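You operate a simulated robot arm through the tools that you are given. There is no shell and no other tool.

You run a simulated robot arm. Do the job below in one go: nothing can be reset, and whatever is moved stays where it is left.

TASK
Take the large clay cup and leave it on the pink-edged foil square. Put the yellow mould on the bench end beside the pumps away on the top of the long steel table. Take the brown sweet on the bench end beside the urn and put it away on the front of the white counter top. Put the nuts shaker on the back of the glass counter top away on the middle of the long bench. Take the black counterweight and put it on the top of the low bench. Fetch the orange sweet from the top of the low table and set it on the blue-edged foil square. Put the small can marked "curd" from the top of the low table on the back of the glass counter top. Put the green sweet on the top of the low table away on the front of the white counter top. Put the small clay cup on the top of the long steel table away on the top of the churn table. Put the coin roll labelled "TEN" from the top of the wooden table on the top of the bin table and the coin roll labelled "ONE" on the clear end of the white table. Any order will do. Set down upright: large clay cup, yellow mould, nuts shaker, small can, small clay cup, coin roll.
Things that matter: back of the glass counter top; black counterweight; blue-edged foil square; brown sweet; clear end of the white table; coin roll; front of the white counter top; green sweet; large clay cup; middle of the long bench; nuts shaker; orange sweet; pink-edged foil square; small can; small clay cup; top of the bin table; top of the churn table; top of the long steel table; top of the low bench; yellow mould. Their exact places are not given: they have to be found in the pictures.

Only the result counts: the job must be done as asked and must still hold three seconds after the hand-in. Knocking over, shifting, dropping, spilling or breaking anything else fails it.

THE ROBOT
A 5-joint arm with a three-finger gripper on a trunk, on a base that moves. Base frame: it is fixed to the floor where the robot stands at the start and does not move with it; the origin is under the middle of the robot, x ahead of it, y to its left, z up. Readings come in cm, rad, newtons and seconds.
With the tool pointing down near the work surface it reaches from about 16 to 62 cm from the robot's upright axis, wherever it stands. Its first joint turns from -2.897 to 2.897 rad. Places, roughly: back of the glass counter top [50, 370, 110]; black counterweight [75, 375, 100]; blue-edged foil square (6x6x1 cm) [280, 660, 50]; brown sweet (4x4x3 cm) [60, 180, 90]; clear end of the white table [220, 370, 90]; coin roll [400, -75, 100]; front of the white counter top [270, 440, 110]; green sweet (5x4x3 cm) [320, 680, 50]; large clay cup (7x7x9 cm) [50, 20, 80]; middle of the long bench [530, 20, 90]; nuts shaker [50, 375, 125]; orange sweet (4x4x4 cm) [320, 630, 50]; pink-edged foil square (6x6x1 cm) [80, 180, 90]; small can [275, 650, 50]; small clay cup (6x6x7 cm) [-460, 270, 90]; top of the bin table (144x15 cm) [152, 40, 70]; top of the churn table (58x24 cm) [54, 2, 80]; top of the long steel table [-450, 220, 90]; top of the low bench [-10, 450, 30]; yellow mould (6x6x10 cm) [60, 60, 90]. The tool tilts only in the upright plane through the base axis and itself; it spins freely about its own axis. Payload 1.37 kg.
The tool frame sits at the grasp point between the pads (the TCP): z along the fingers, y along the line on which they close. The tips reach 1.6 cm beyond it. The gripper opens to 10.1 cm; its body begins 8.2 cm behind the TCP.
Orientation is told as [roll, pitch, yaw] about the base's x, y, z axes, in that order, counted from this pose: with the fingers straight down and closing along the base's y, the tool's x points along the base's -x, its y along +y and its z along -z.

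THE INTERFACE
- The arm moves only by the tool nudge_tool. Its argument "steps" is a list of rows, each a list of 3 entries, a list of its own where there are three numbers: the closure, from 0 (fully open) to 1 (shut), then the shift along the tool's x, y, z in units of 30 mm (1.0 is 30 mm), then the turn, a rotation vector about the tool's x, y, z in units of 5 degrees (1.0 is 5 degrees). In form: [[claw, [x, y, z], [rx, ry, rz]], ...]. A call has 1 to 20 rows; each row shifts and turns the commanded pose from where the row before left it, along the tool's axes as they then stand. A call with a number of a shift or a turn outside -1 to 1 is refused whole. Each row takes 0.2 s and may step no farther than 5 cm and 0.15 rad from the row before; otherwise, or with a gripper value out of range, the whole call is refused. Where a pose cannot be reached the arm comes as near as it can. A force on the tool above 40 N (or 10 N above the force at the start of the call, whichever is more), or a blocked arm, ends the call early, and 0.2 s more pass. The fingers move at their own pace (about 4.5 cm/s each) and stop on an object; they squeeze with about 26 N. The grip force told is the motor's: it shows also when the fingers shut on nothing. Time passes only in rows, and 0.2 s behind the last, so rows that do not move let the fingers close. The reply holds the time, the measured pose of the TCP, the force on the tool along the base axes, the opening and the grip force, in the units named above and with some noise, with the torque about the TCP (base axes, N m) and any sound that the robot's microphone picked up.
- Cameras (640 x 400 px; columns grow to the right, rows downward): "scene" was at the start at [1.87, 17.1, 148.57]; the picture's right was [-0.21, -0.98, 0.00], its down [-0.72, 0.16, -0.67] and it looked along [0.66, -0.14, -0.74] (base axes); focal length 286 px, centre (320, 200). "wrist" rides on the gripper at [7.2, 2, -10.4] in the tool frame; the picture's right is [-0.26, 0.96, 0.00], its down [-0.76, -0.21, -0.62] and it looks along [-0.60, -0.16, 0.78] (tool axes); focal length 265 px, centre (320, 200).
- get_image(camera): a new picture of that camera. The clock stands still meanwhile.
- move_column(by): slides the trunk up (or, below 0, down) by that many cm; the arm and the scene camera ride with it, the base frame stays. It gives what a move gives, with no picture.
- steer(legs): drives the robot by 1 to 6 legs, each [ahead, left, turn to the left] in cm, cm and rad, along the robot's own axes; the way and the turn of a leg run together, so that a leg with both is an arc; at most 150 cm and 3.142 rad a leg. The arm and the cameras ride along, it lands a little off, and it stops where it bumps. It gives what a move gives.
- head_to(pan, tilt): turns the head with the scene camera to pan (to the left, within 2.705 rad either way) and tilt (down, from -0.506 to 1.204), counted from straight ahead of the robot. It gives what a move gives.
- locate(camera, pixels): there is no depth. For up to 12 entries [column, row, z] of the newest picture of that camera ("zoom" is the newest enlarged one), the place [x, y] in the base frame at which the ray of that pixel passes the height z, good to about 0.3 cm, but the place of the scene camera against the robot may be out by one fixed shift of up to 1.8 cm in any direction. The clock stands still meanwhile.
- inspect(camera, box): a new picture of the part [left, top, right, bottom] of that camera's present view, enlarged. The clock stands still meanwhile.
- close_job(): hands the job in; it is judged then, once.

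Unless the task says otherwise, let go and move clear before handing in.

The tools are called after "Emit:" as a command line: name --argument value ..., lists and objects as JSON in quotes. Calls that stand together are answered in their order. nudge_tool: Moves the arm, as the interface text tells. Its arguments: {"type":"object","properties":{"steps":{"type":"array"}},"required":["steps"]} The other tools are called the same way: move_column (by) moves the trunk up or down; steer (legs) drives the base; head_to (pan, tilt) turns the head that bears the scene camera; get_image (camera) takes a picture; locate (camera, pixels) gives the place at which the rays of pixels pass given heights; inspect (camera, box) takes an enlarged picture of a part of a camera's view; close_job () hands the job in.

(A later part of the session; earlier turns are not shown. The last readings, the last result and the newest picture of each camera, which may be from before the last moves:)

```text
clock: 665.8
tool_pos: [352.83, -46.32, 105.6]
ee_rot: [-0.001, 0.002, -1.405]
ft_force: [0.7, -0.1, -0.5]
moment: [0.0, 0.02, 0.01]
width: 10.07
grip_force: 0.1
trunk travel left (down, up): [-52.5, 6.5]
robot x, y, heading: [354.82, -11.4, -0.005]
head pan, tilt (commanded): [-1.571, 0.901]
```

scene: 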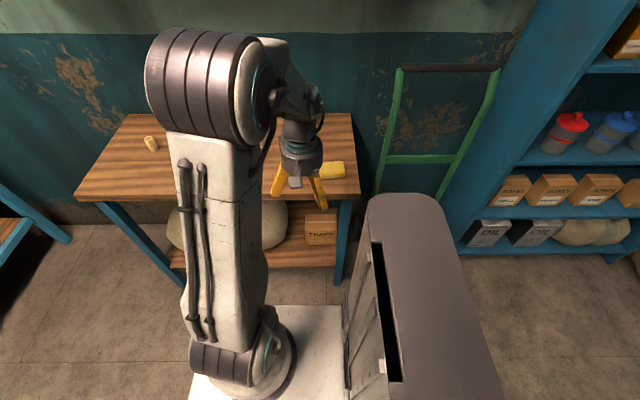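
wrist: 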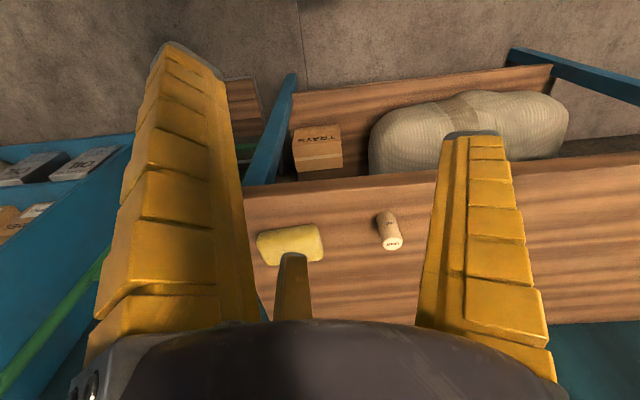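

Emit:
nudge_tool --steps '[[0.4, [-0.92, 0.083, 0], [0, 0, 0]], [0.4, [-0.92, 0.083, 0], [0, 0, 0]], [0.4, [-0.92, 0.083, 0], [0, 0, 0]], [0.4, [-0.92, 0.083, 0], [0, 0, 0]], [0.4, [-0.92, 0.083, 0], [0, 0, 0]]]'

Emit:
get_image --camera "wrist"

```text
clock: 667.0
tool_pos: [356.16, -59.6, 105.47]
ee_rot: [0.001, 0.003, -1.405]
ft_force: [-0.5, -1.5, 0.1]
moment: [0.02, 0.01, 0.01]
width: 6.36
grip_force: 2.6
trunk travel left (down, up): [-52.5, 6.5]
robot x, y, heading: [355.1, -11.66, 0.002]
head pan, tilt (commanded): [-1.571, 0.901]
```

```text
taken
```

wrist: 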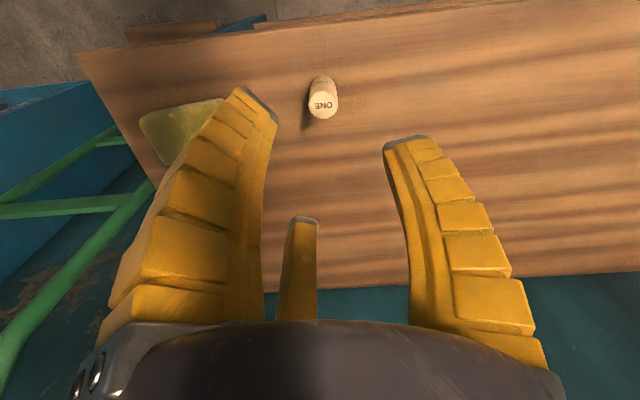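

Emit:
locate --camera "wrist" --pixels '[[323, 105, 92], [322, 84, 86], [225, 100, 88], [210, 140, 88]]'

```text
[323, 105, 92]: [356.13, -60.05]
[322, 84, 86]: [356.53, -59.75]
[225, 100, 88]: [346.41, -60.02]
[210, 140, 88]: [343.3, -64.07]
```

Emit:
nudge_tool --steps '[[0.4, [-0.12, 0.03, 0.6], [0, 0, 0]], [0.4, [0, 0, 0.9], [0, 0, 0]], [0.4, [0, 0, 0.9], [0, 0, 0]], [0.4, [0, 0, 0.9], [0, 0, 0]], [0.4, [0, 0, 0.9], [0, 0, 0]], [0.4, [0, 0, 0.9], [0, 0, 0]], [0.4, [0, 0, 0], [0, 0, 0]]]'

Emit:
get_image --camera "wrist"

```text
clock: 668.5
tool_pos: [356.41, -59.86, 90.35]
ee_rot: [-0.001, 0.0, -1.404]
ft_force: [-0.3, 0.4, -0.1]
moment: [0.0, 0.02, 0.01]
width: 6.41
grip_force: 3.0
trunk travel left (down, up): [-52.5, 6.5]
robot x, y, heading: [354.82, -11.24, 0.001]
head pan, tilt (commanded): [-1.571, 0.901]
```

```text
taken
```

wrist: 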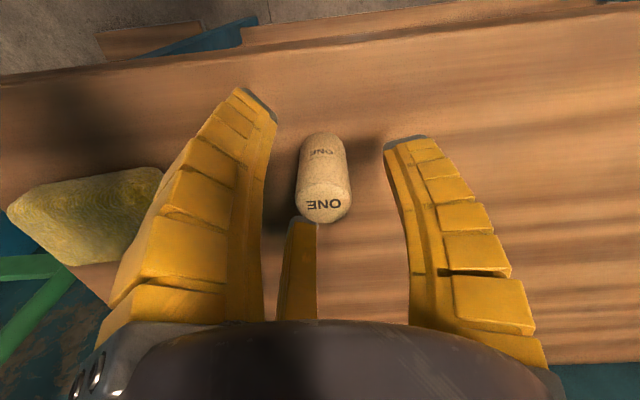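

Centred on ONE. Closing and lifting.

Emit:
nudge_tool --steps '[[0.6, [0, 0, 0], [0, 0, 0]], [0.8, [0, 0, 0], [0, 0, 0]], [1, [0, 0, 0], [0, 0, 0]], [1, [0, 0, 0], [0, 0, 0]], [1, [0, 0, 0], [0, 0, 0]], [1, [0, 0, 0], [0, 0, 0]], [1, [0, 0, -0.2], [0, 0, 0]], [1, [0, 0, -0.5], [0, 0, 0]], [1, [0, 0, -0.9], [0, 0, 0]], [1, [0, 0, -0.9], [0, 0, 0]], [1, [0, 0, -0.9], [0, 0, 0]], [1, [0, 0, -0.9], [0, 0, 0]], [1, [0.3, 0, -0.9], [0, 0, 0]]]'

Emit:
get_image --camera "wrist"

```text
clock: 671.4
tool_pos: [356.19, -59.06, 105.95]
ee_rot: [-0.001, 0.002, -1.406]
ft_force: [-0.3, -0.1, -1.5]
moment: [0.02, 0.02, 0.0]
width: 2.54
grip_force: 25.6
trunk travel left (down, up): [-52.5, 6.5]
robot x, y, heading: [354.67, -11.71, 0.004]
head pan, tilt (commanded): [-1.571, 0.901]
```

```text
taken
```

wrist: 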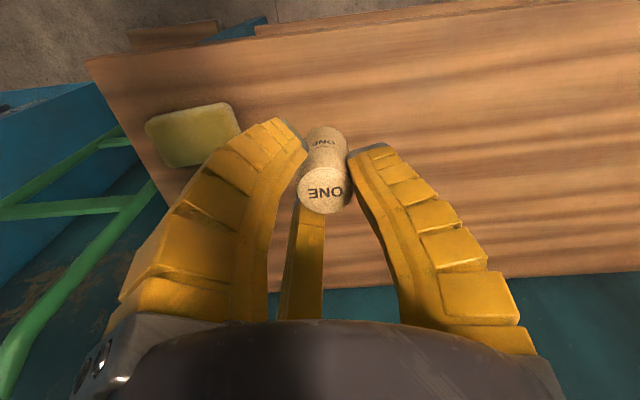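

ONE is held (2.54). Retract, back off north, turn around to heading π, and drive out toward the aisle.

Emit:
nudge_tool --steps '[[1, [0.986, 0.165, 0], [0, 0, 0]], [1, [0.986, 0.165, 0], [0, 0, 0]], [1, [0.986, 0.165, 0], [0, 0, 0]], [1, [0.986, 0.165, 0], [0, 0, 0]], [1, [0.9, 0.15, 0], [0, 0, 0]]]'

Emit:
steer --legs '[[0, 72, 0], [0, 0, 3.138], [143, 0, 0], [0, -140, 0]]'

Emit:
get_image --camera "wrist"

```text
clock: 672.5
tool_pos: [356.2, -44.17, 105.89]
ee_rot: [0.0, 0.0, -1.405]
ft_force: [-0.2, 1.3, -0.4]
moment: [0.02, 0.02, -0.01]
width: 2.53
grip_force: 25.8
trunk travel left (down, up): [-52.5, 6.5]
robot x, y, heading: [354.71, -11.62, -0.006]
head pan, tilt (commanded): [-1.571, 0.901]
```

```text
clock: 696.9
tool_pos: [211.94, 231.27, 105.94]
ee_rot: [0.0, 0.002, 1.737]
ft_force: [1.0, -0.6, -1.9]
moment: [-0.03, 0.01, -0.04]
width: 2.14
grip_force: 26.2
trunk travel left (down, up): [-52.5, 6.5]
robot x, y, heading: [213.06, 198.76, 3.139]
head pan, tilt (commanded): [-1.571, 0.901]
```

```text
taken
```

wrist: 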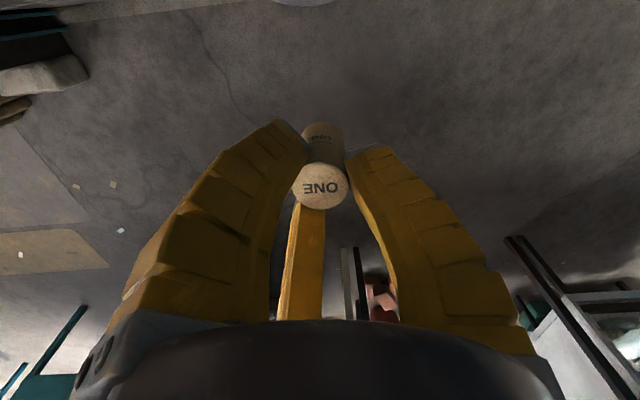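

Out at (213,199). Go on to y≈285 and look at the tables across the aisle.

Emit:
steer --legs '[[-5, -86, 0]]'

Emit:
head_to --pan -1.5 --tilt 0.7

Emit:
get_image --camera "scene"

```text
clock: 701.5
tool_pos: [217.04, 317.07, 105.86]
ee_rot: [0.001, 0.001, 1.736]
ft_force: [-0.1, 0.2, -0.8]
moment: [-0.02, 0.04, -0.04]
width: 2.13
grip_force: 26.1
trunk travel left (down, up): [-52.5, 6.5]
robot x, y, heading: [218.1, 284.34, 3.142]
head pan, tilt (commanded): [-1.571, 0.901]
```

```text
clock: 702.2
tool_pos: [216.87, 317.21, 105.74]
ee_rot: [-0.001, -0.001, 1.736]
ft_force: [-0.9, 0.8, -1.3]
moment: [0.0, -0.01, 0.03]
width: 2.12
grip_force: 26.2
trunk travel left (down, up): [-52.5, 6.5]
robot x, y, heading: [218.02, 284.72, 3.139]
head pan, tilt (commanded): [-1.499, 0.7]
```

```text
taken
```

scene: 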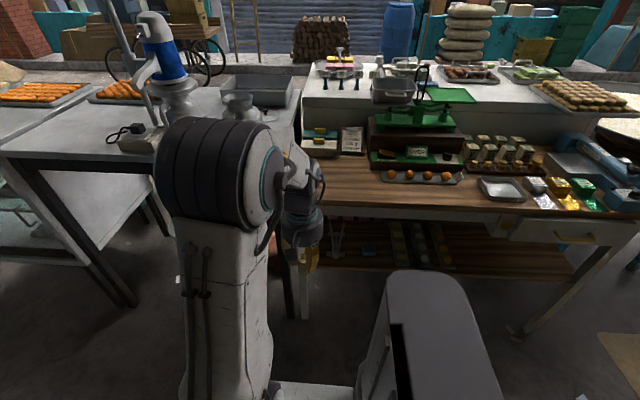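

The wood-topped table with white legs is ahead; its near-left end looks clear. Enlarging.

Emit:
inspect --camera "scene" --box '[280, 90, 520, 240]'

Emit:
locate --camera "scene" --pixels '[[350, 190, 92], [350, 170, 92], [330, 180, 92], [325, 210, 92], [350, 150, 92], [372, 190, 92], [400, 205, 92]]'

```text
2.67 times, centred on (400, 165) of scene
```

zoom: 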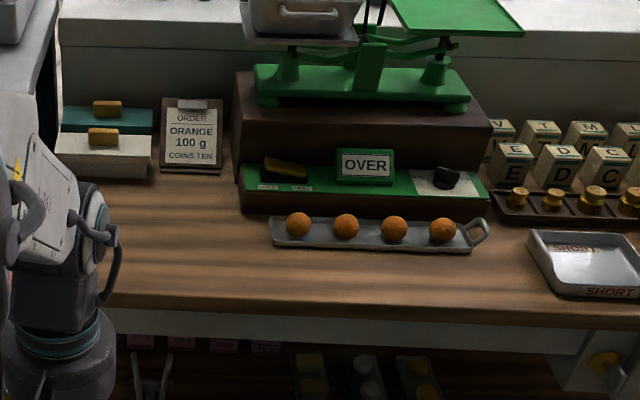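

```text
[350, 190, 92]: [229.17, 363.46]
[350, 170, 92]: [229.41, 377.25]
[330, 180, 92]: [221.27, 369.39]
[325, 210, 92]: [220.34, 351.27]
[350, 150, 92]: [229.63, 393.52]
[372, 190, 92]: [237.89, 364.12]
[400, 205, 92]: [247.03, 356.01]
```

The clear end lies at about x 213–240, y 358–385. I'll move to (224,325), keeping the tool east of the neighbouring counter (x≈205).

Emit:
steer --legs '[[-6, 0, 0], [0, -40, 0]]'

Emit:
get_image --camera "wrist"

Emit:
get_image --camera "scene"

```text
clock: 705.3
tool_pos: [223.27, 357.04, 105.87]
ee_rot: [0.0, 0.003, 1.733]
ft_force: [-0.6, -0.2, -0.9]
moment: [-0.01, 0.01, 0.01]
width: 2.15
grip_force: 26.2
trunk travel left (down, up): [-52.5, 6.5]
robot x, y, heading: [224.17, 324.28, 3.136]
head pan, tilt (commanded): [-1.499, 0.7]
```

```text
taken
```

wrist: 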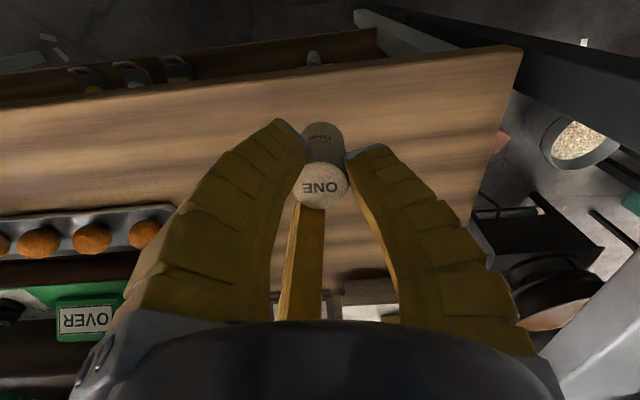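

```text
taken
```

scene: 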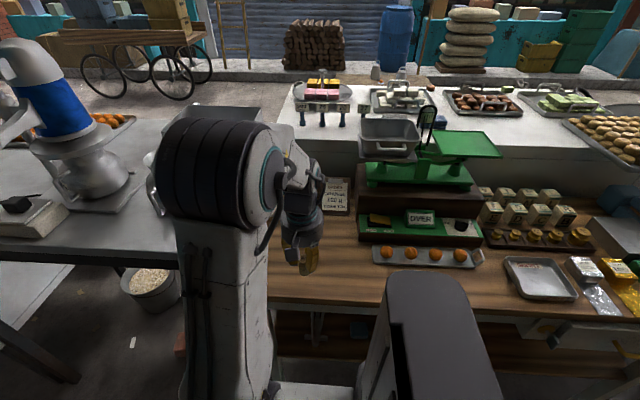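

Emit:
locate --camera "wrist" --pixels '[[495, 140, 90], [495, 140, 93], [350, 68, 90], [350, 68, 93], [175, 212, 91], [365, 280, 91], [440, 270, 91], [320, 160, 91]]'

```text
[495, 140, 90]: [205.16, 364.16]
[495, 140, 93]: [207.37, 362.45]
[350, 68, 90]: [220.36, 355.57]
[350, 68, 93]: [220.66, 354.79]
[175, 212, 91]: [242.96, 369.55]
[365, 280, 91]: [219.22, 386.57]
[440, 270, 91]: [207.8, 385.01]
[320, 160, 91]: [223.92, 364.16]
```

Clear area x 207–242, y 356–384. Moving over (223,369) and lowering.

Emit:
nudge_tool --steps '[[1, [-0.986, -0.165, 0], [0, 0, 0]], [1, [-0.986, -0.165, 0], [0, 0, 0]], [1, [-0.986, -0.165, 0], [0, 0, 0]], [1, [-0.986, -0.165, 0], [0, 0, 0]], [1, [0, 0, 0.6], [0, 0, 0]], [1, [0, 0, 0.6], [0, 0, 0]], [1, [0, 0, 0.6], [0, 0, 0]], [1, [0, 0, 0.4], [0, 0, 0]], [1, [0, 0, 0], [0, 0, 0]]]'

Emit:
get_image --camera "wrist"

Emit:
inspect --camera "scene" --box '[250, 140, 400, 290]'

```text
clock: 707.3
tool_pos: [223.39, 369.15, 99.37]
ee_rot: [0.0, 0.0, 1.733]
ft_force: [-0.2, -0.2, -1.5]
moment: [-0.02, 0.0, 0.02]
width: 2.1
grip_force: 26.1
trunk travel left (down, up): [-52.5, 6.5]
robot x, y, heading: [224.2, 324.54, 3.134]
head pan, tilt (commanded): [-1.499, 0.7]
```

```text
taken
```

wrist: 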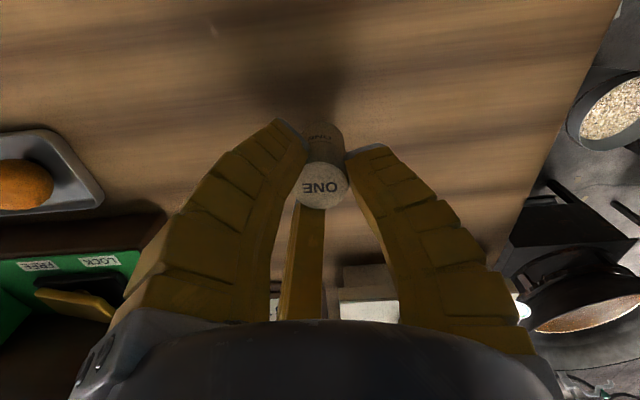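

```text
2.67 times, centred on (325, 215) of scene
```

zoom: 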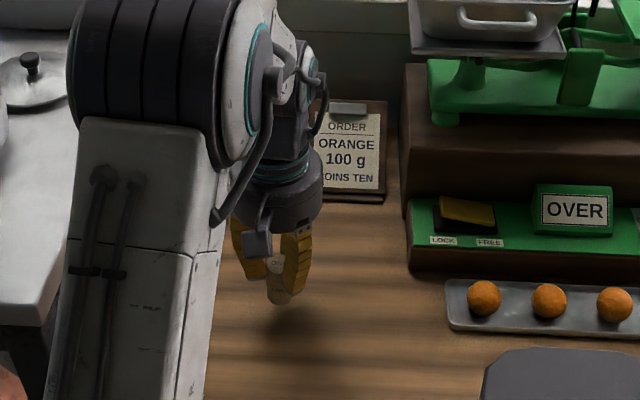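

Clear wood below. Lowering in steps until contact.

Emit:
nudge_tool --steps '[[1, [0, 0, 0.3], [0, 0, 0]], [1, [0, 0, 0.2], [0, 0, 0]], [1, [0, 0, 0.15], [0, 0, 0]], [1, [0, 0, 0], [0, 0, 0]]]'

Emit:
nudge_tool --steps '[[1, [0, 0, 0.12], [0, 0, 0]], [1, [0, 0, 0.1], [0, 0, 0]], [1, [0, 0, 0], [0, 0, 0]]]'

Emit:
nudge_tool --steps '[[1, [0, 0, 0.12], [0, 0, 0]], [1, [0, 0, 0.1], [0, 0, 0]], [1, [0, 0, 0], [0, 0, 0]]]'

```text
clock: 708.3
tool_pos: [223.34, 369.16, 97.55]
ee_rot: [0.001, 0.0, 1.733]
ft_force: [0.8, -0.6, 9.9]
moment: [-0.15, -0.04, -0.02]
width: 2.39
grip_force: 26.4
trunk travel left (down, up): [-52.5, 6.5]
robot x, y, heading: [224.49, 324.51, 3.134]
head pan, tilt (commanded): [-1.499, 0.7]
```

```text
clock: 709.1
tool_pos: [223.41, 369.17, 96.83]
ee_rot: [-0.001, -0.008, 1.733]
ft_force: [-3.8, 9.4, 24.1]
moment: [0.15, 0.02, -0.01]
width: 3.27
grip_force: 25.9
trunk travel left (down, up): [-52.5, 6.5]
robot x, y, heading: [224.53, 324.69, 3.135]
head pan, tilt (commanded): [-1.499, 0.7]
```

```text
clock: 709.9
tool_pos: [223.4, 369.25, 96.16]
ee_rot: [-0.002, -0.004, 1.734]
ft_force: [-4.5, 10.7, 27.1]
moment: [0.1, 0.04, -0.01]
width: 3.63
grip_force: 25.8
trunk travel left (down, up): [-52.5, 6.5]
robot x, y, heading: [224.43, 324.9, 3.135]
head pan, tilt (commanded): [-1.499, 0.7]
```

I pressed a bit too far (27 N). Checking the roll in the wrist view before releasing.

Emit:
get_image --camera "wrist"

Emit:
inspect --camera "scene" --box '[290, 190, 380, 270]'

```text
taken
```

wrist: 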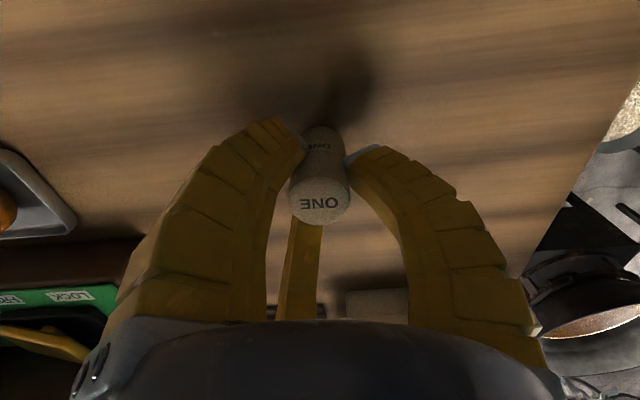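

```text
5.00 times, centred on (335, 230) of scene
```

zoom: 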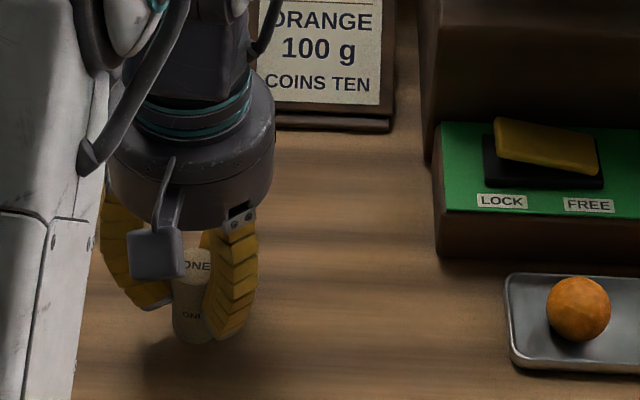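

The roll stands upright on the wood. Easing up in small steps to relieve the pressure.

Emit:
nudge_tool --steps '[[1, [0, 0, -0.08], [0, 0, 0]], [1, [0, 0, 0], [0, 0, 0]]]'

```text
clock: 710.5
tool_pos: [223.3, 369.08, 96.3]
ee_rot: [0.0, 0.0, 1.73]
ft_force: [-2.3, 8.5, 21.0]
moment: [0.09, -0.03, 0.01]
width: 3.27
grip_force: 25.9
trunk travel left (down, up): [-52.5, 6.5]
robot x, y, heading: [224.27, 324.15, 3.136]
head pan, tilt (commanded): [-1.499, 0.7]
```

Emit:
nudge_tool --steps '[[1, [0, 0, -0.08], [0, 0, 0]], [1, [0, 0, -0.06], [0, 0, 0]], [1, [0, 0, 0], [0, 0, 0]]]'

```text
clock: 711.3
tool_pos: [223.51, 368.79, 96.56]
ee_rot: [0.002, 0.006, 1.731]
ft_force: [-0.4, 1.3, 1.9]
moment: [0.02, -0.04, 0.02]
width: 2.69
grip_force: 26.1
trunk travel left (down, up): [-52.5, 6.5]
robot x, y, heading: [224.46, 324.36, 3.138]
head pan, tilt (commanded): [-1.499, 0.7]
```

Pressure is almost gone (1.9 N). Opening gradually.

Emit:
nudge_tool --steps '[[0.85, [0, 0, 0], [0, 0, 0]], [0.78, [0, 0, 0], [0, 0, 0]], [0.7, [0, 0, 0], [0, 0, 0]], [0.6, [0, 0, 0], [0, 0, 0]], [0.5, [0, 0, 0], [0, 0, 0]], [0.4, [0, 0, 0], [0, 0, 0]], [0.4, [0, 0, 0], [0, 0, 0]]]'

Emit:
get_image --camera "wrist"

```text
clock: 712.9
tool_pos: [223.49, 369.06, 96.58]
ee_rot: [0.001, -0.001, 1.733]
ft_force: [0.0, 0.0, -0.4]
moment: [-0.02, -0.01, 0.0]
width: 6.41
grip_force: 2.9
trunk travel left (down, up): [-52.5, 6.5]
robot x, y, heading: [224.5, 324.6, 3.131]
head pan, tilt (commanded): [-1.499, 0.7]
```

```text
taken
```

wrist: 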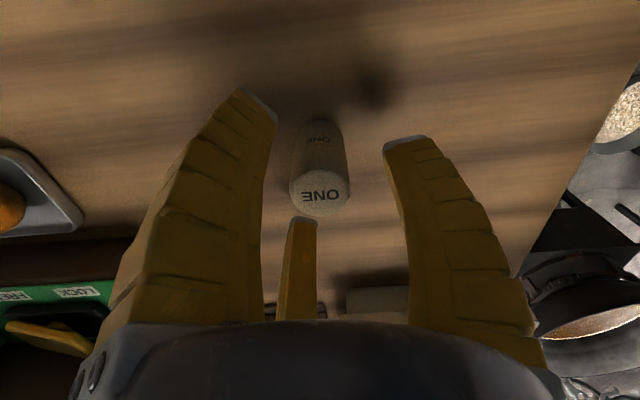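

ONE stands free. Lift and retract.

Emit:
nudge_tool --steps '[[0.4, [0, 0, -0.4], [0, 0, 0]], [0.4, [0, 0, -0.9], [0, 0, 0]], [0.4, [0, 0, -0.9], [0, 0, 0]], [0.4, [0, 0, -0.9], [0, 0, 0]], [0.4, [0, 0, -0.9], [0, 0, 0]], [0.4, [0.986, 0.165, -0.2], [0, 0, 0]], [0.2, [0.986, 0.165, -0.2], [0, 0, 0]], [0, [0.986, 0.165, 0], [0, 0, 0]], [0, [0.986, 0.165, 0], [0, 0, 0]]]'

Emit:
get_image --camera "wrist"

Emit:
get_image --camera "scene"

```text
clock: 714.9
tool_pos: [223.28, 356.91, 109.99]
ee_rot: [0.001, 0.0, 1.733]
ft_force: [0.1, 0.4, -0.3]
moment: [0.04, 0.0, 0.0]
width: 10.05
grip_force: 0.0
trunk travel left (down, up): [-52.5, 6.5]
robot x, y, heading: [224.38, 324.87, 3.14]
head pan, tilt (commanded): [-1.499, 0.7]
```

```text
taken
```

wrist: 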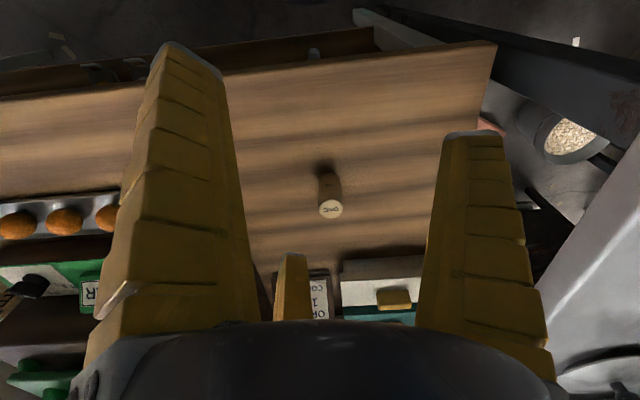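

```text
taken
```

scene: 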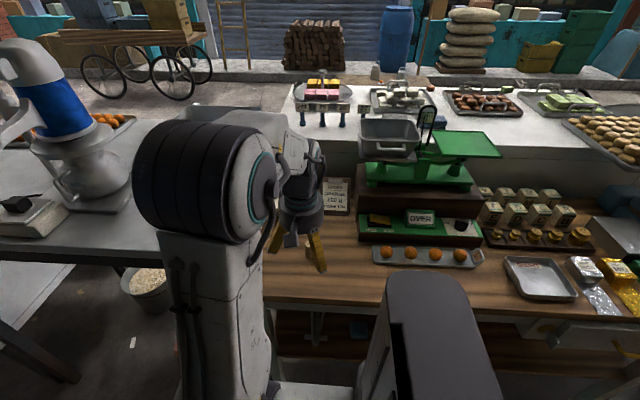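

ONE is placed at the clear end. Now to the tea stall for the yellow mould: drive west along the aisle and in through the doorway.

Emit:
steer --legs '[[0, 30, 0], [145, 0, 0], [145, 0, 0], [22, 0, 0]]'

Emit:
steer --legs '[[0, 145, 0], [0, 55, 0], [0, 0, -1.571]]'

Emit:
head_to --pan -1.5 --tilt 0.7

Emit:
get_image --camera "scene"

```text
clock: 731.8
tool_pos: [-88.15, 326.09, 109.81]
ee_rot: [-0.001, 0.0, 1.745]
ft_force: [-1.1, 0.2, 0.4]
moment: [-0.03, -0.04, 0.02]
width: 10.08
grip_force: 0.0
trunk travel left (down, up): [-52.5, 6.5]
robot x, y, heading: [-86.69, 293.62, -3.139]
head pan, tilt (commanded): [-1.499, 0.7]
```

```text
clock: 745.5
tool_pos: [-52.77, 94.97, 109.77]
ee_rot: [0.001, 0.0, 0.195]
ft_force: [0.0, 0.4, -0.3]
moment: [0.0, 0.0, 0.01]
width: 10.05
grip_force: 0.0
trunk travel left (down, up): [-52.5, 6.5]
robot x, y, heading: [-85.55, 93.07, 1.599]
head pan, tilt (commanded): [-1.499, 0.7]
```

```text
clock: 746.1
tool_pos: [-52.83, 94.84, 109.89]
ee_rot: [0.001, 0.0, 0.194]
ft_force: [0.3, 0.4, 0.1]
moment: [-0.03, -0.01, 0.03]
width: 10.05
grip_force: 0.2
trunk travel left (down, up): [-52.5, 6.5]
robot x, y, heading: [-85.12, 92.9, 1.597]
head pan, tilt (commanded): [-1.499, 0.7]
```

```text
taken
```

scene: 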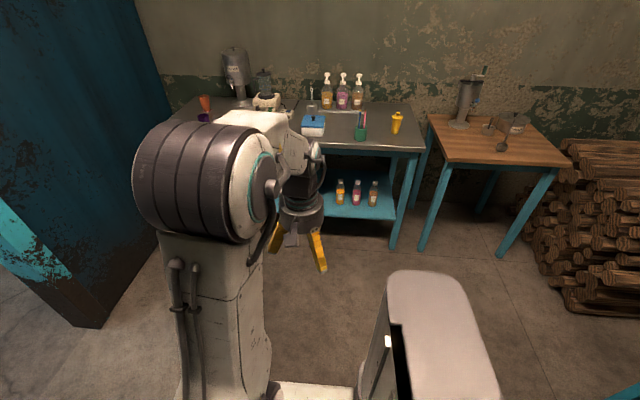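

Yellow mould at (396,122); the clay cup still stands on its foil (205,102). Moving alongside the bench to (6,62).

Emit:
steer --legs '[[-30, -60, -0.026], [0, -28, 0]]'

Emit:
get_image --camera "scene"

Emit:
get_image --camera "wrist"

```text
clock: 751.4
tool_pos: [36.37, 65.1, 109.8]
ee_rot: [-0.001, 0.001, 0.171]
ft_force: [0.8, 0.0, 0.0]
moment: [0.02, -0.02, 0.02]
width: 10.09
grip_force: 0.0
trunk travel left (down, up): [-52.5, 6.5]
robot x, y, heading: [3.71, 63.83, 1.571]
head pan, tilt (commanded): [-1.499, 0.7]
```

```text
taken
```

scene: 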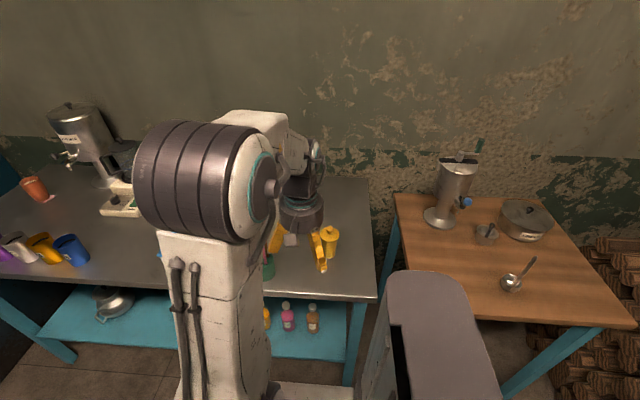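

```text
taken
```

wrist: 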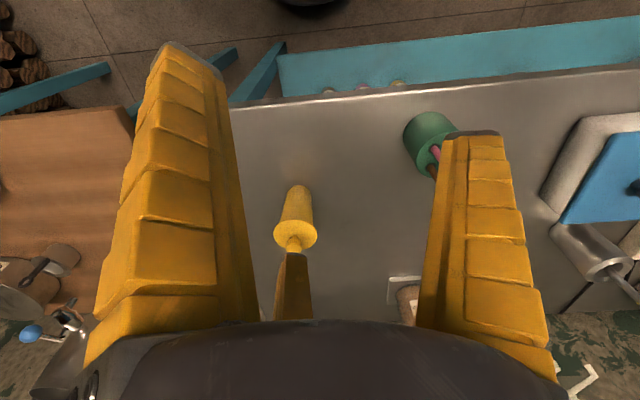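

The mould: body (298,205), flange (296,235), knob on top. Enlarging and locating.

Emit:
inspect --camera "wrist" --box '[250, 170, 350, 270]'

Emit:
inspect --camera "scene" --box '[295, 205, 365, 285]'

Emit:
locate --camera "wrist" --pixels '[[300, 192, 85.3], [296, 233, 93], [296, 233, 91], [292, 252, 95], [276, 233, 92], [317, 233, 92]]'

```text
4.00 times, centred on (300, 220) of wrist
```

zoom: 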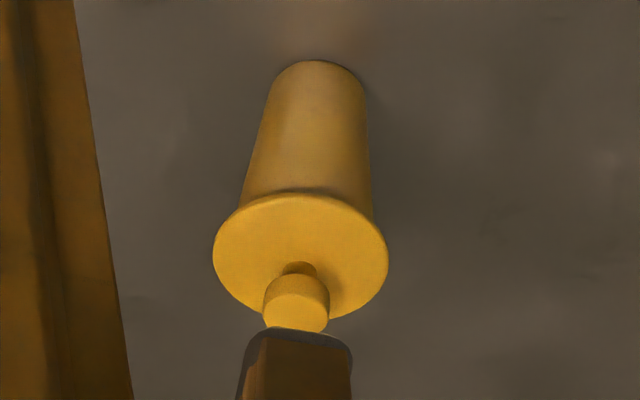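

```text
5.00 times, centred on (330, 245) of scene
```

zoom: 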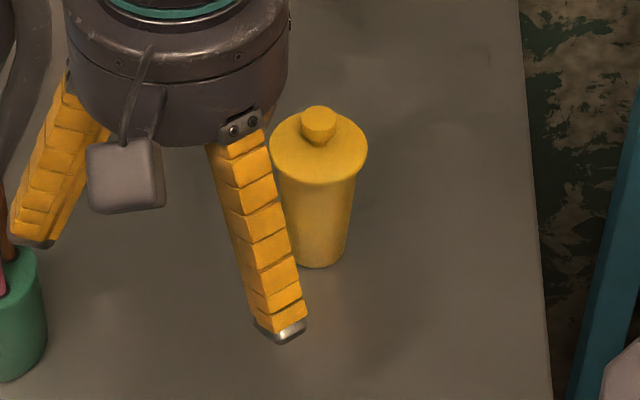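

```text
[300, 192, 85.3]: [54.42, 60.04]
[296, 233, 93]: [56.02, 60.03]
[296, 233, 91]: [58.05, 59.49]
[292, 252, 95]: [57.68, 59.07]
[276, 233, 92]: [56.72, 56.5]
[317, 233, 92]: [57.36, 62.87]
```

The mould has a ~4 cm body, a 6 cm flange at z≈94, axis ≈(55.3,60). Moving over it at z≈110.

Emit:
nudge_tool --steps '[[0, [-0.848, -0.386, 0], [0, 0, 0]], [0, [-0.848, -0.386, 0], [0, 0, 0]], [0, [-0.848, -0.386, 0], [0, 0, 0]], [0, [-0.848, -0.386, 0], [0, 0, 0]], [0, [-0.848, -0.386, 0], [0, 0, 0]], [0, [-0.848, -0.386, 0], [0, 0, 0]], [0, [-0.848, -0.386, 0], [0, 0, 0]]]'

Emit:
get_image --camera "wrist"

```text
clock: 753.0
tool_pos: [55.29, 60.35, 109.74]
ee_rot: [-0.001, 0.001, 0.171]
ft_force: [-0.9, 0.4, 0.5]
moment: [0.02, 0.0, -0.01]
width: 10.05
grip_force: 0.1
trunk travel left (down, up): [-52.5, 6.5]
robot x, y, heading: [3.7, 64.37, 1.574]
head pan, tilt (commanded): [-1.499, 0.7]
```

```text
taken
```

wrist: 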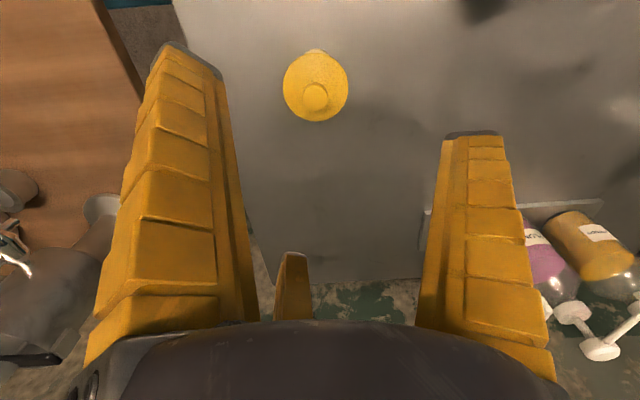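

Emit:
locate --camera "wrist" --pixels '[[316, 87, 94], [316, 87, 93], [316, 97, 96]]'

```text
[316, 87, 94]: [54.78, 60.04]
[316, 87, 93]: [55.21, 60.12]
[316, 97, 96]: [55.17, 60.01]
```

Emit:
nudge_tool --steps '[[0, [0.1, -0.085, 0.6], [0, 0, 0]], [0, [0, 0, 0.9], [0, 0, 0]], [0, [0, 0, 0.9], [0, 0, 0]], [0, [0, 0, 0.9], [0, 0, 0]], [0, [0, 0, 0.9], [0, 0, 0]], [0, [0, 0, 0.9], [0, 0, 0]], [0, [0, 0, 0.9], [0, 0, 0]], [0, [0, 0, 0.7], [0, 0, 0]], [0, [0, 0, 0], [0, 0, 0]]]'

Emit:
get_image --camera "wrist"

```text
clock: 755.0
tool_pos: [54.91, 59.8, 89.75]
ee_rot: [0.001, -0.001, 0.17]
ft_force: [1.0, 0.7, -0.3]
moment: [0.0, 0.0, 0.02]
width: 10.07
grip_force: 0.1
trunk travel left (down, up): [-52.5, 6.5]
robot x, y, heading: [3.79, 63.79, 1.571]
head pan, tilt (commanded): [-1.499, 0.7]
```

```text
taken
```

wrist: 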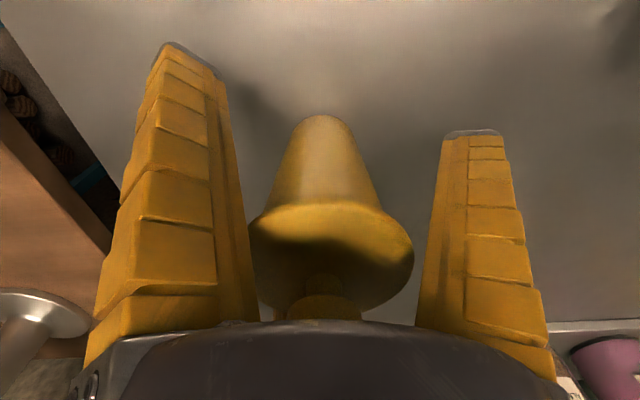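

The mould is centred. Closing.

Emit:
nudge_tool --steps '[[0.3, [0, 0, 0], [0, 0, 0]], [0.5, [0, 0, 0], [0, 0, 0]], [0.7, [0, 0, 0], [0, 0, 0]], [1, [0, 0, 0], [0, 0, 0]], [1, [0, 0, 0], [0, 0, 0]], [1, [0, 0, 0], [0, 0, 0]], [1, [0, 0, 0], [0, 0, 0]]]'

Emit:
get_image --camera "wrist"

```text
clock: 756.6
tool_pos: [54.97, 59.92, 89.71]
ee_rot: [-0.001, -0.001, 0.173]
ft_force: [0.1, -0.1, -0.5]
moment: [-0.01, 0.01, -0.01]
width: 4.73
grip_force: 26.4
trunk travel left (down, up): [-52.5, 6.5]
robot x, y, heading: [3.65, 64.13, 1.571]
head pan, tilt (commanded): [-1.499, 0.7]
```

```text
taken
```

wrist: 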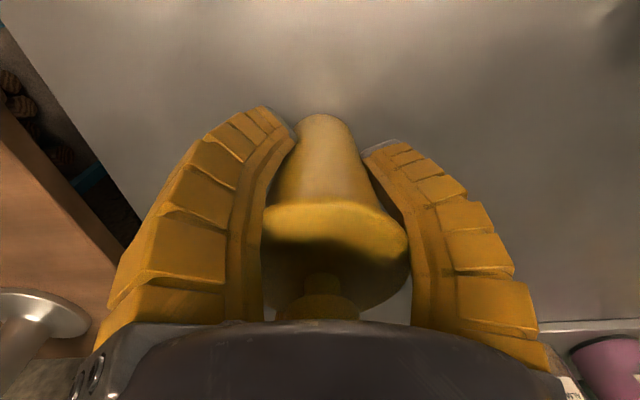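

Held (4.73). Lifting and retracting from the bench.

Emit:
nudge_tool --steps '[[1, [0, 0, -0.3], [0, 0, 0]], [1, [0, 0, -0.6], [0, 0, 0]], [1, [0, 0, -0.9], [0, 0, 0]], [1, [0, 0, -0.9], [0, 0, 0]], [1, [0, 0, -0.9], [0, 0, 0]], [1, [0, 0, -0.9], [0, 0, 0]], [1, [0, 0, -0.9], [0, 0, 0]], [1, [0.9, 0.3, 0], [0, 0, 0]], [1, [0.9, 0.3, 0], [0, 0, 0]], [1, [0.9, 0.3, 0], [0, 0, 0]], [1, [0.9, 0.3, 0], [0, 0, 0]], [1, [0.9, 0.3, 0], [0, 0, 0]], [1, [0.9, 0.3, 0], [0, 0, 0]]]'

Emit:
get_image --camera "wrist"

```text
clock: 759.4
tool_pos: [37.88, 62.47, 105.95]
ee_rot: [0.0, 0.001, 0.171]
ft_force: [-0.3, 0.0, -1.2]
moment: [0.03, -0.03, 0.02]
width: 4.67
grip_force: 26.1
trunk travel left (down, up): [-52.5, 6.5]
robot x, y, heading: [3.68, 63.63, 1.572]
head pan, tilt (commanded): [-1.499, 0.7]
```

```text
taken
```

wrist: 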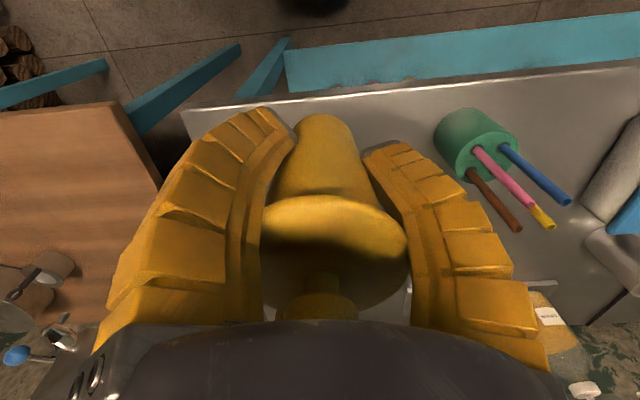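

The mould is held upright. Next the long steel table far to the west: drive out of the stall and look west.

Emit:
steer --legs '[[0, 50, 0], [20, 60, 0], [140, 0, 0], [90, -10, 0]]'

Emit:
head_to --pan 1.1 --tilt 0.3

Emit:
get_image --camera "scene"

```text
clock: 776.4
tool_pos: [-58.99, 309.8, 105.95]
ee_rot: [0.0, -0.001, 0.155]
ft_force: [0.1, 0.4, -1.2]
moment: [0.01, -0.04, -0.03]
width: 4.52
grip_force: 26.1
trunk travel left (down, up): [-52.5, 6.5]
robot x, y, heading: [-93.16, 312.09, 1.562]
head pan, tilt (commanded): [-1.499, 0.7]
```

```text
clock: 778.7
tool_pos: [-58.96, 309.78, 105.89]
ee_rot: [0.0, 0.001, 0.156]
ft_force: [-0.5, -0.2, -1.1]
moment: [-0.03, 0.01, -0.01]
width: 4.56
grip_force: 26.2
trunk travel left (down, up): [-52.5, 6.5]
robot x, y, heading: [-93.28, 311.77, 1.555]
head pan, tilt (commanded): [1.1, 0.3]
```

```text
taken
```

scene: 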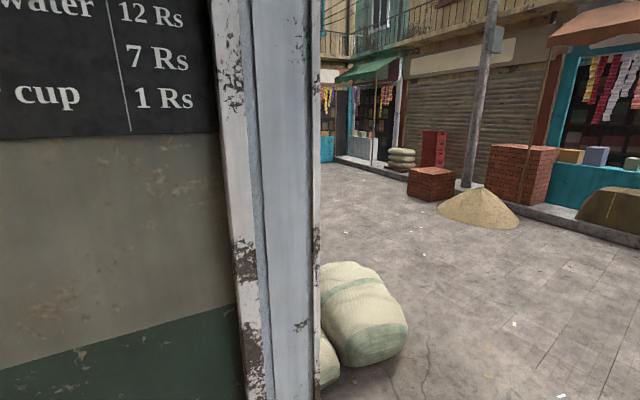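

Emit:
locate --camera "scene" --pixels '[[408, 340, 0], [365, 366, 0], [345, 262, 30], [480, 228, 0], [520, 222, 0], [440, 205, 0], [314, 395, 0]]'

Emit:
head_to --pan 0.0 --tilt 0.5

Emit:
get_image --camera "scene"

Emit:
locate --camera "scene" --pixels '[[270, 290, 0], [260, 270, 35], [250, 250, 35], [380, 300, 0]]'

```text
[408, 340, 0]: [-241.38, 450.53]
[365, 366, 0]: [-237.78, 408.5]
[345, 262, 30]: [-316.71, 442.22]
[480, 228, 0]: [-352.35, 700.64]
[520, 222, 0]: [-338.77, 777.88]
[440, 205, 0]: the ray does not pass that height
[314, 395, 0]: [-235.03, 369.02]
```

```text
clock: 780.0
tool_pos: [-58.94, 309.71, 105.98]
ee_rot: [0.001, -0.001, 0.155]
ft_force: [0.0, -0.5, -1.1]
moment: [-0.01, -0.04, -0.04]
width: 4.55
grip_force: 25.6
trunk travel left (down, up): [-52.5, 6.5]
robot x, y, heading: [-93.25, 311.88, 1.55]
head pan, tilt (commanded): [0.0, 0.499]
```

```text
taken
```

scene: 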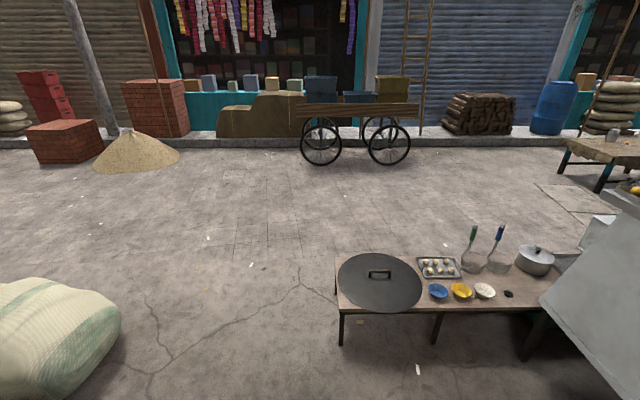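

```text
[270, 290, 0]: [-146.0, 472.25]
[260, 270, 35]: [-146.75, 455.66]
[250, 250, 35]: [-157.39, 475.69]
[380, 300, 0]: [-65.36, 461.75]
```

Sacks are at x≤-237, the low bench at x≥-105. I'll drive to (-155,505) in the street and look west.

Emit:
steer --legs '[[0, 60, 0.016], [145, 0, 0], [48, 0, 0]]'

Emit:
head_to --pan 1.6 --tilt 0.3

Emit:
get_image --camera "scene"

Emit:
head_to --pan 2.3 --tilt 0.3

Emit:
get_image --camera "scene"

```text
clock: 792.7
tool_pos: [-120.47, 504.09, 105.94]
ee_rot: [-0.001, 0.003, 0.184]
ft_force: [-0.5, 0.3, -1.7]
moment: [-0.01, 0.0, -0.03]
width: 4.53
grip_force: 25.9
trunk travel left (down, up): [-52.5, 6.5]
robot x, y, heading: [-154.73, 505.31, 1.589]
head pan, tilt (commanded): [0.0, 0.499]
```

```text
clock: 794.4
tool_pos: [-120.44, 504.04, 105.97]
ee_rot: [-0.002, 0.0, 0.184]
ft_force: [0.0, -0.4, -1.7]
moment: [-0.02, 0.0, 0.02]
width: 4.53
grip_force: 25.9
trunk travel left (down, up): [-52.5, 6.5]
robot x, y, heading: [-154.64, 505.48, 1.584]
head pan, tilt (commanded): [1.6, 0.3]
```

```text
taken
```

scene: 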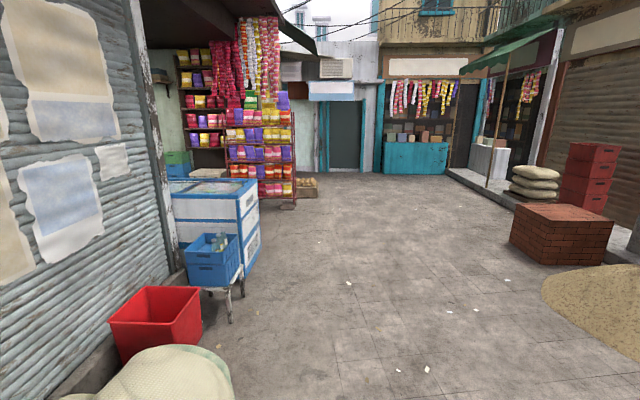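

```text
clock: 795.4
tool_pos: [-120.38, 504.08, 105.99]
ee_rot: [0.001, 0.003, 0.183]
ft_force: [-0.4, 0.3, -2.2]
moment: [-0.01, -0.04, 0.01]
width: 4.53
grip_force: 26.1
trunk travel left (down, up): [-52.5, 6.5]
robot x, y, heading: [-154.77, 504.7, 1.589]
head pan, tilt (commanded): [2.3, 0.3]
```

```text
taken
```

scene: 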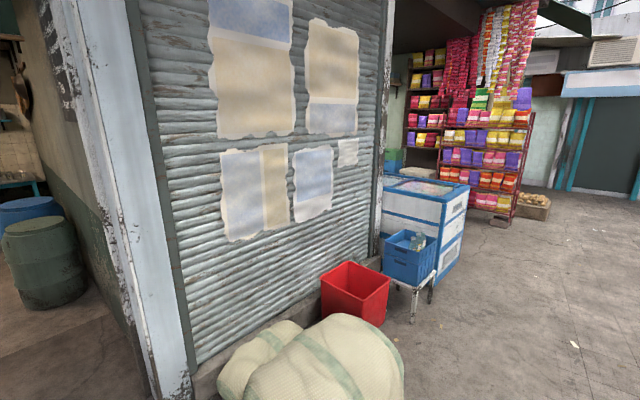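

A packet shop lies to the west beyond the shutter. Locating the freezer, crates and rack on the floor.

Emit:
locate --camera "scene" --pixels '[[440, 285, 0], [413, 322, 0], [430, 302, 0], [382, 325, 0], [505, 222, 0], [548, 215, 0], [380, 262, 0], [467, 240, 0]]'

```text
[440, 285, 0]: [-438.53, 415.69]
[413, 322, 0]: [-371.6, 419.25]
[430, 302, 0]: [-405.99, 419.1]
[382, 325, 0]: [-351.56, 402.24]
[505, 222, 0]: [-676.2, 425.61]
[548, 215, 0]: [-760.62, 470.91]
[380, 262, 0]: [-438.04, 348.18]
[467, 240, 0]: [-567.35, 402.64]
```

The shop entrance seems to be between the freezer (x≈-567) and rack (x≈-676). Strafing west along y≈505 to x≈-600 to look in.

Emit:
steer --legs '[[0, 145, -0.015], [0, 145, 0], [0, 140, 0]]'

Emit:
head_to --pan 2.7 --tilt 0.4

Emit:
get_image --camera "scene"

Emit:
head_to --pan -2.7 --tilt 0.4

Emit:
get_image --camera "scene"

```text
clock: 815.9
tool_pos: [-548.16, 501.37, 105.94]
ee_rot: [0.0, 0.0, 0.172]
ft_force: [0.6, -0.6, -1.1]
moment: [-0.01, -0.03, -0.03]
width: 4.52
grip_force: 26.2
trunk travel left (down, up): [-52.5, 6.5]
robot x, y, heading: [-582.75, 502.33, 1.573]
head pan, tilt (commanded): [2.3, 0.3]
```

```text
clock: 816.8
tool_pos: [-548.23, 501.32, 105.87]
ee_rot: [0.001, 0.003, 0.173]
ft_force: [-1.4, 0.3, -1.7]
moment: [-0.01, -0.01, 0.0]
width: 4.53
grip_force: 26.0
trunk travel left (down, up): [-52.5, 6.5]
robot x, y, heading: [-582.75, 502.51, 1.569]
head pan, tilt (commanded): [2.7, 0.4]
```

```text
taken
```

scene: 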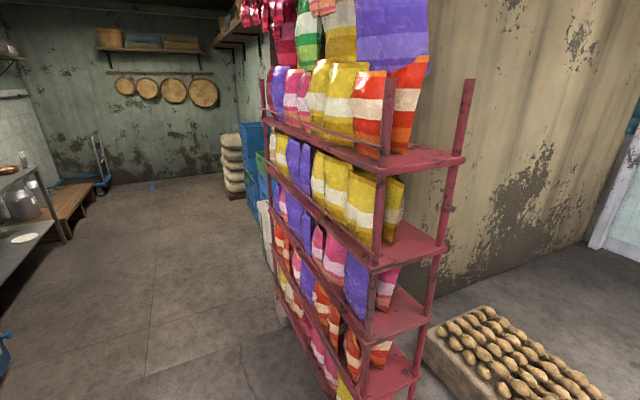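

```text
clock: 821.0
tool_pos: [-548.3, 501.36, 105.85]
ee_rot: [0.0, 0.002, 0.173]
ft_force: [0.2, 0.0, -1.7]
moment: [-0.01, -0.02, -0.03]
width: 4.54
grip_force: 25.8
trunk travel left (down, up): [-52.5, 6.5]
robot x, y, heading: [-582.6, 502.64, 1.575]
head pan, tilt (commanded): [-2.7, 0.4]
```

```text
taken
```

scene: 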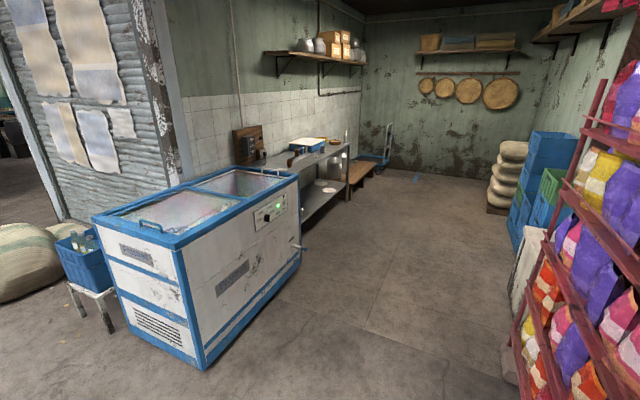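

The long steel table runs along the left wall behind the freezer. Locating the freezer and table.

Emit:
inspect --camera "scene" --box '[220, 100, 420, 230]'

Emit:
locate --camera "scene" --pixels '[[203, 370, 0], [302, 262, 0], [305, 222, 0], [347, 200, 0], [520, 385, 0], [540, 300, 0], [490, 210, 0], [350, 143, 85], [290, 155, 85], [300, 172, 85]]'

```text
3.08 times, centred on (320, 165) of scene
```

zoom: 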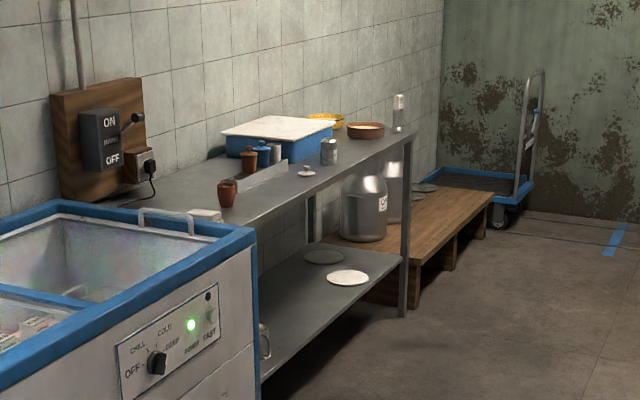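

```text
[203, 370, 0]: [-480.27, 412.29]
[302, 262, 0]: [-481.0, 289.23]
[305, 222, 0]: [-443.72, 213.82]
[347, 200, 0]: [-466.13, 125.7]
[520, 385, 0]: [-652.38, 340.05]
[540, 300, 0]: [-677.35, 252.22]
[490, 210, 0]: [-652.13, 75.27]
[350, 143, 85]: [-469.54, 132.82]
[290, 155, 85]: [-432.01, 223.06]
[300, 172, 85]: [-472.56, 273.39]
```

Entry lane is x −652…−481; the table's front edge is x≈−470, y≈130–285. Driving back (south) to y≈245 and looking at the table.

Emit:
steer --legs '[[-145, 10, 0], [-110, 0, 0]]'

Emit:
head_to --pan -1.5 --tilt 0.6

Emit:
get_image --camera "scene"

```text
clock: 833.5
tool_pos: [-559.4, 245.68, 105.97]
ee_rot: [0.0, 0.002, 0.161]
ft_force: [-1.1, 0.1, -1.8]
moment: [-0.02, 0.0, -0.02]
width: 4.52
grip_force: 26.0
trunk travel left (down, up): [-52.5, 6.5]
robot x, y, heading: [-593.4, 247.19, 1.557]
head pan, tilt (commanded): [-2.7, 0.4]
```

```text
clock: 834.9
tool_pos: [-559.42, 245.61, 105.96]
ee_rot: [-0.001, 0.002, 0.163]
ft_force: [0.0, 0.0, -0.8]
moment: [0.03, 0.0, -0.03]
width: 4.55
grip_force: 26.1
trunk travel left (down, up): [-52.5, 6.5]
robot x, y, heading: [-593.62, 247.68, 1.564]
head pan, tilt (commanded): [-1.499, 0.6]
```

```text
taken
```

scene: 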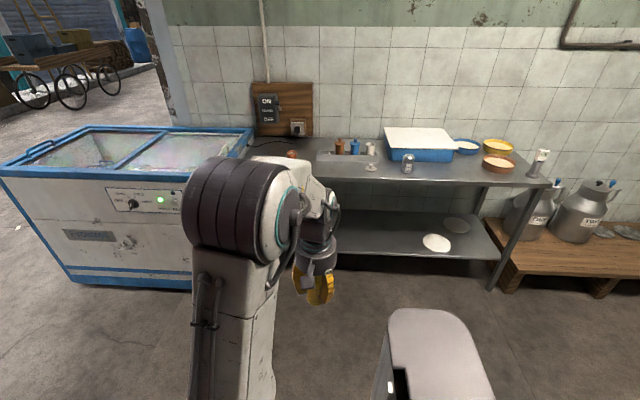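

Emit:
inspect --camera "scene" --box '[270, 110, 570, 230]'

Emit:
locate --camera "scene" --pixels '[[292, 158, 86], [345, 160, 86], [370, 170, 86], [408, 172, 86], [450, 170, 86], [497, 170, 86], [540, 172, 86], [430, 182, 86], [520, 187, 86], [340, 178, 86]]'

```text
2.13 times, centred on (420, 170) of scene
```

zoom: 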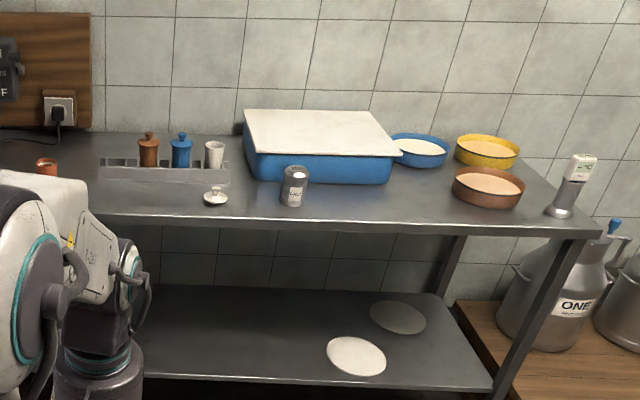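

```text
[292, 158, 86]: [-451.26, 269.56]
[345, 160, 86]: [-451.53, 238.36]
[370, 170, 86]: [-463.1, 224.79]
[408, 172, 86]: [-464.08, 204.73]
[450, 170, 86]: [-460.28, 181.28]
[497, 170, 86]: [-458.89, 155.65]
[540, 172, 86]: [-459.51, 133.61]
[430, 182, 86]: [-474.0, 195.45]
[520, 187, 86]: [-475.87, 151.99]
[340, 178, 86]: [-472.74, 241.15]
```

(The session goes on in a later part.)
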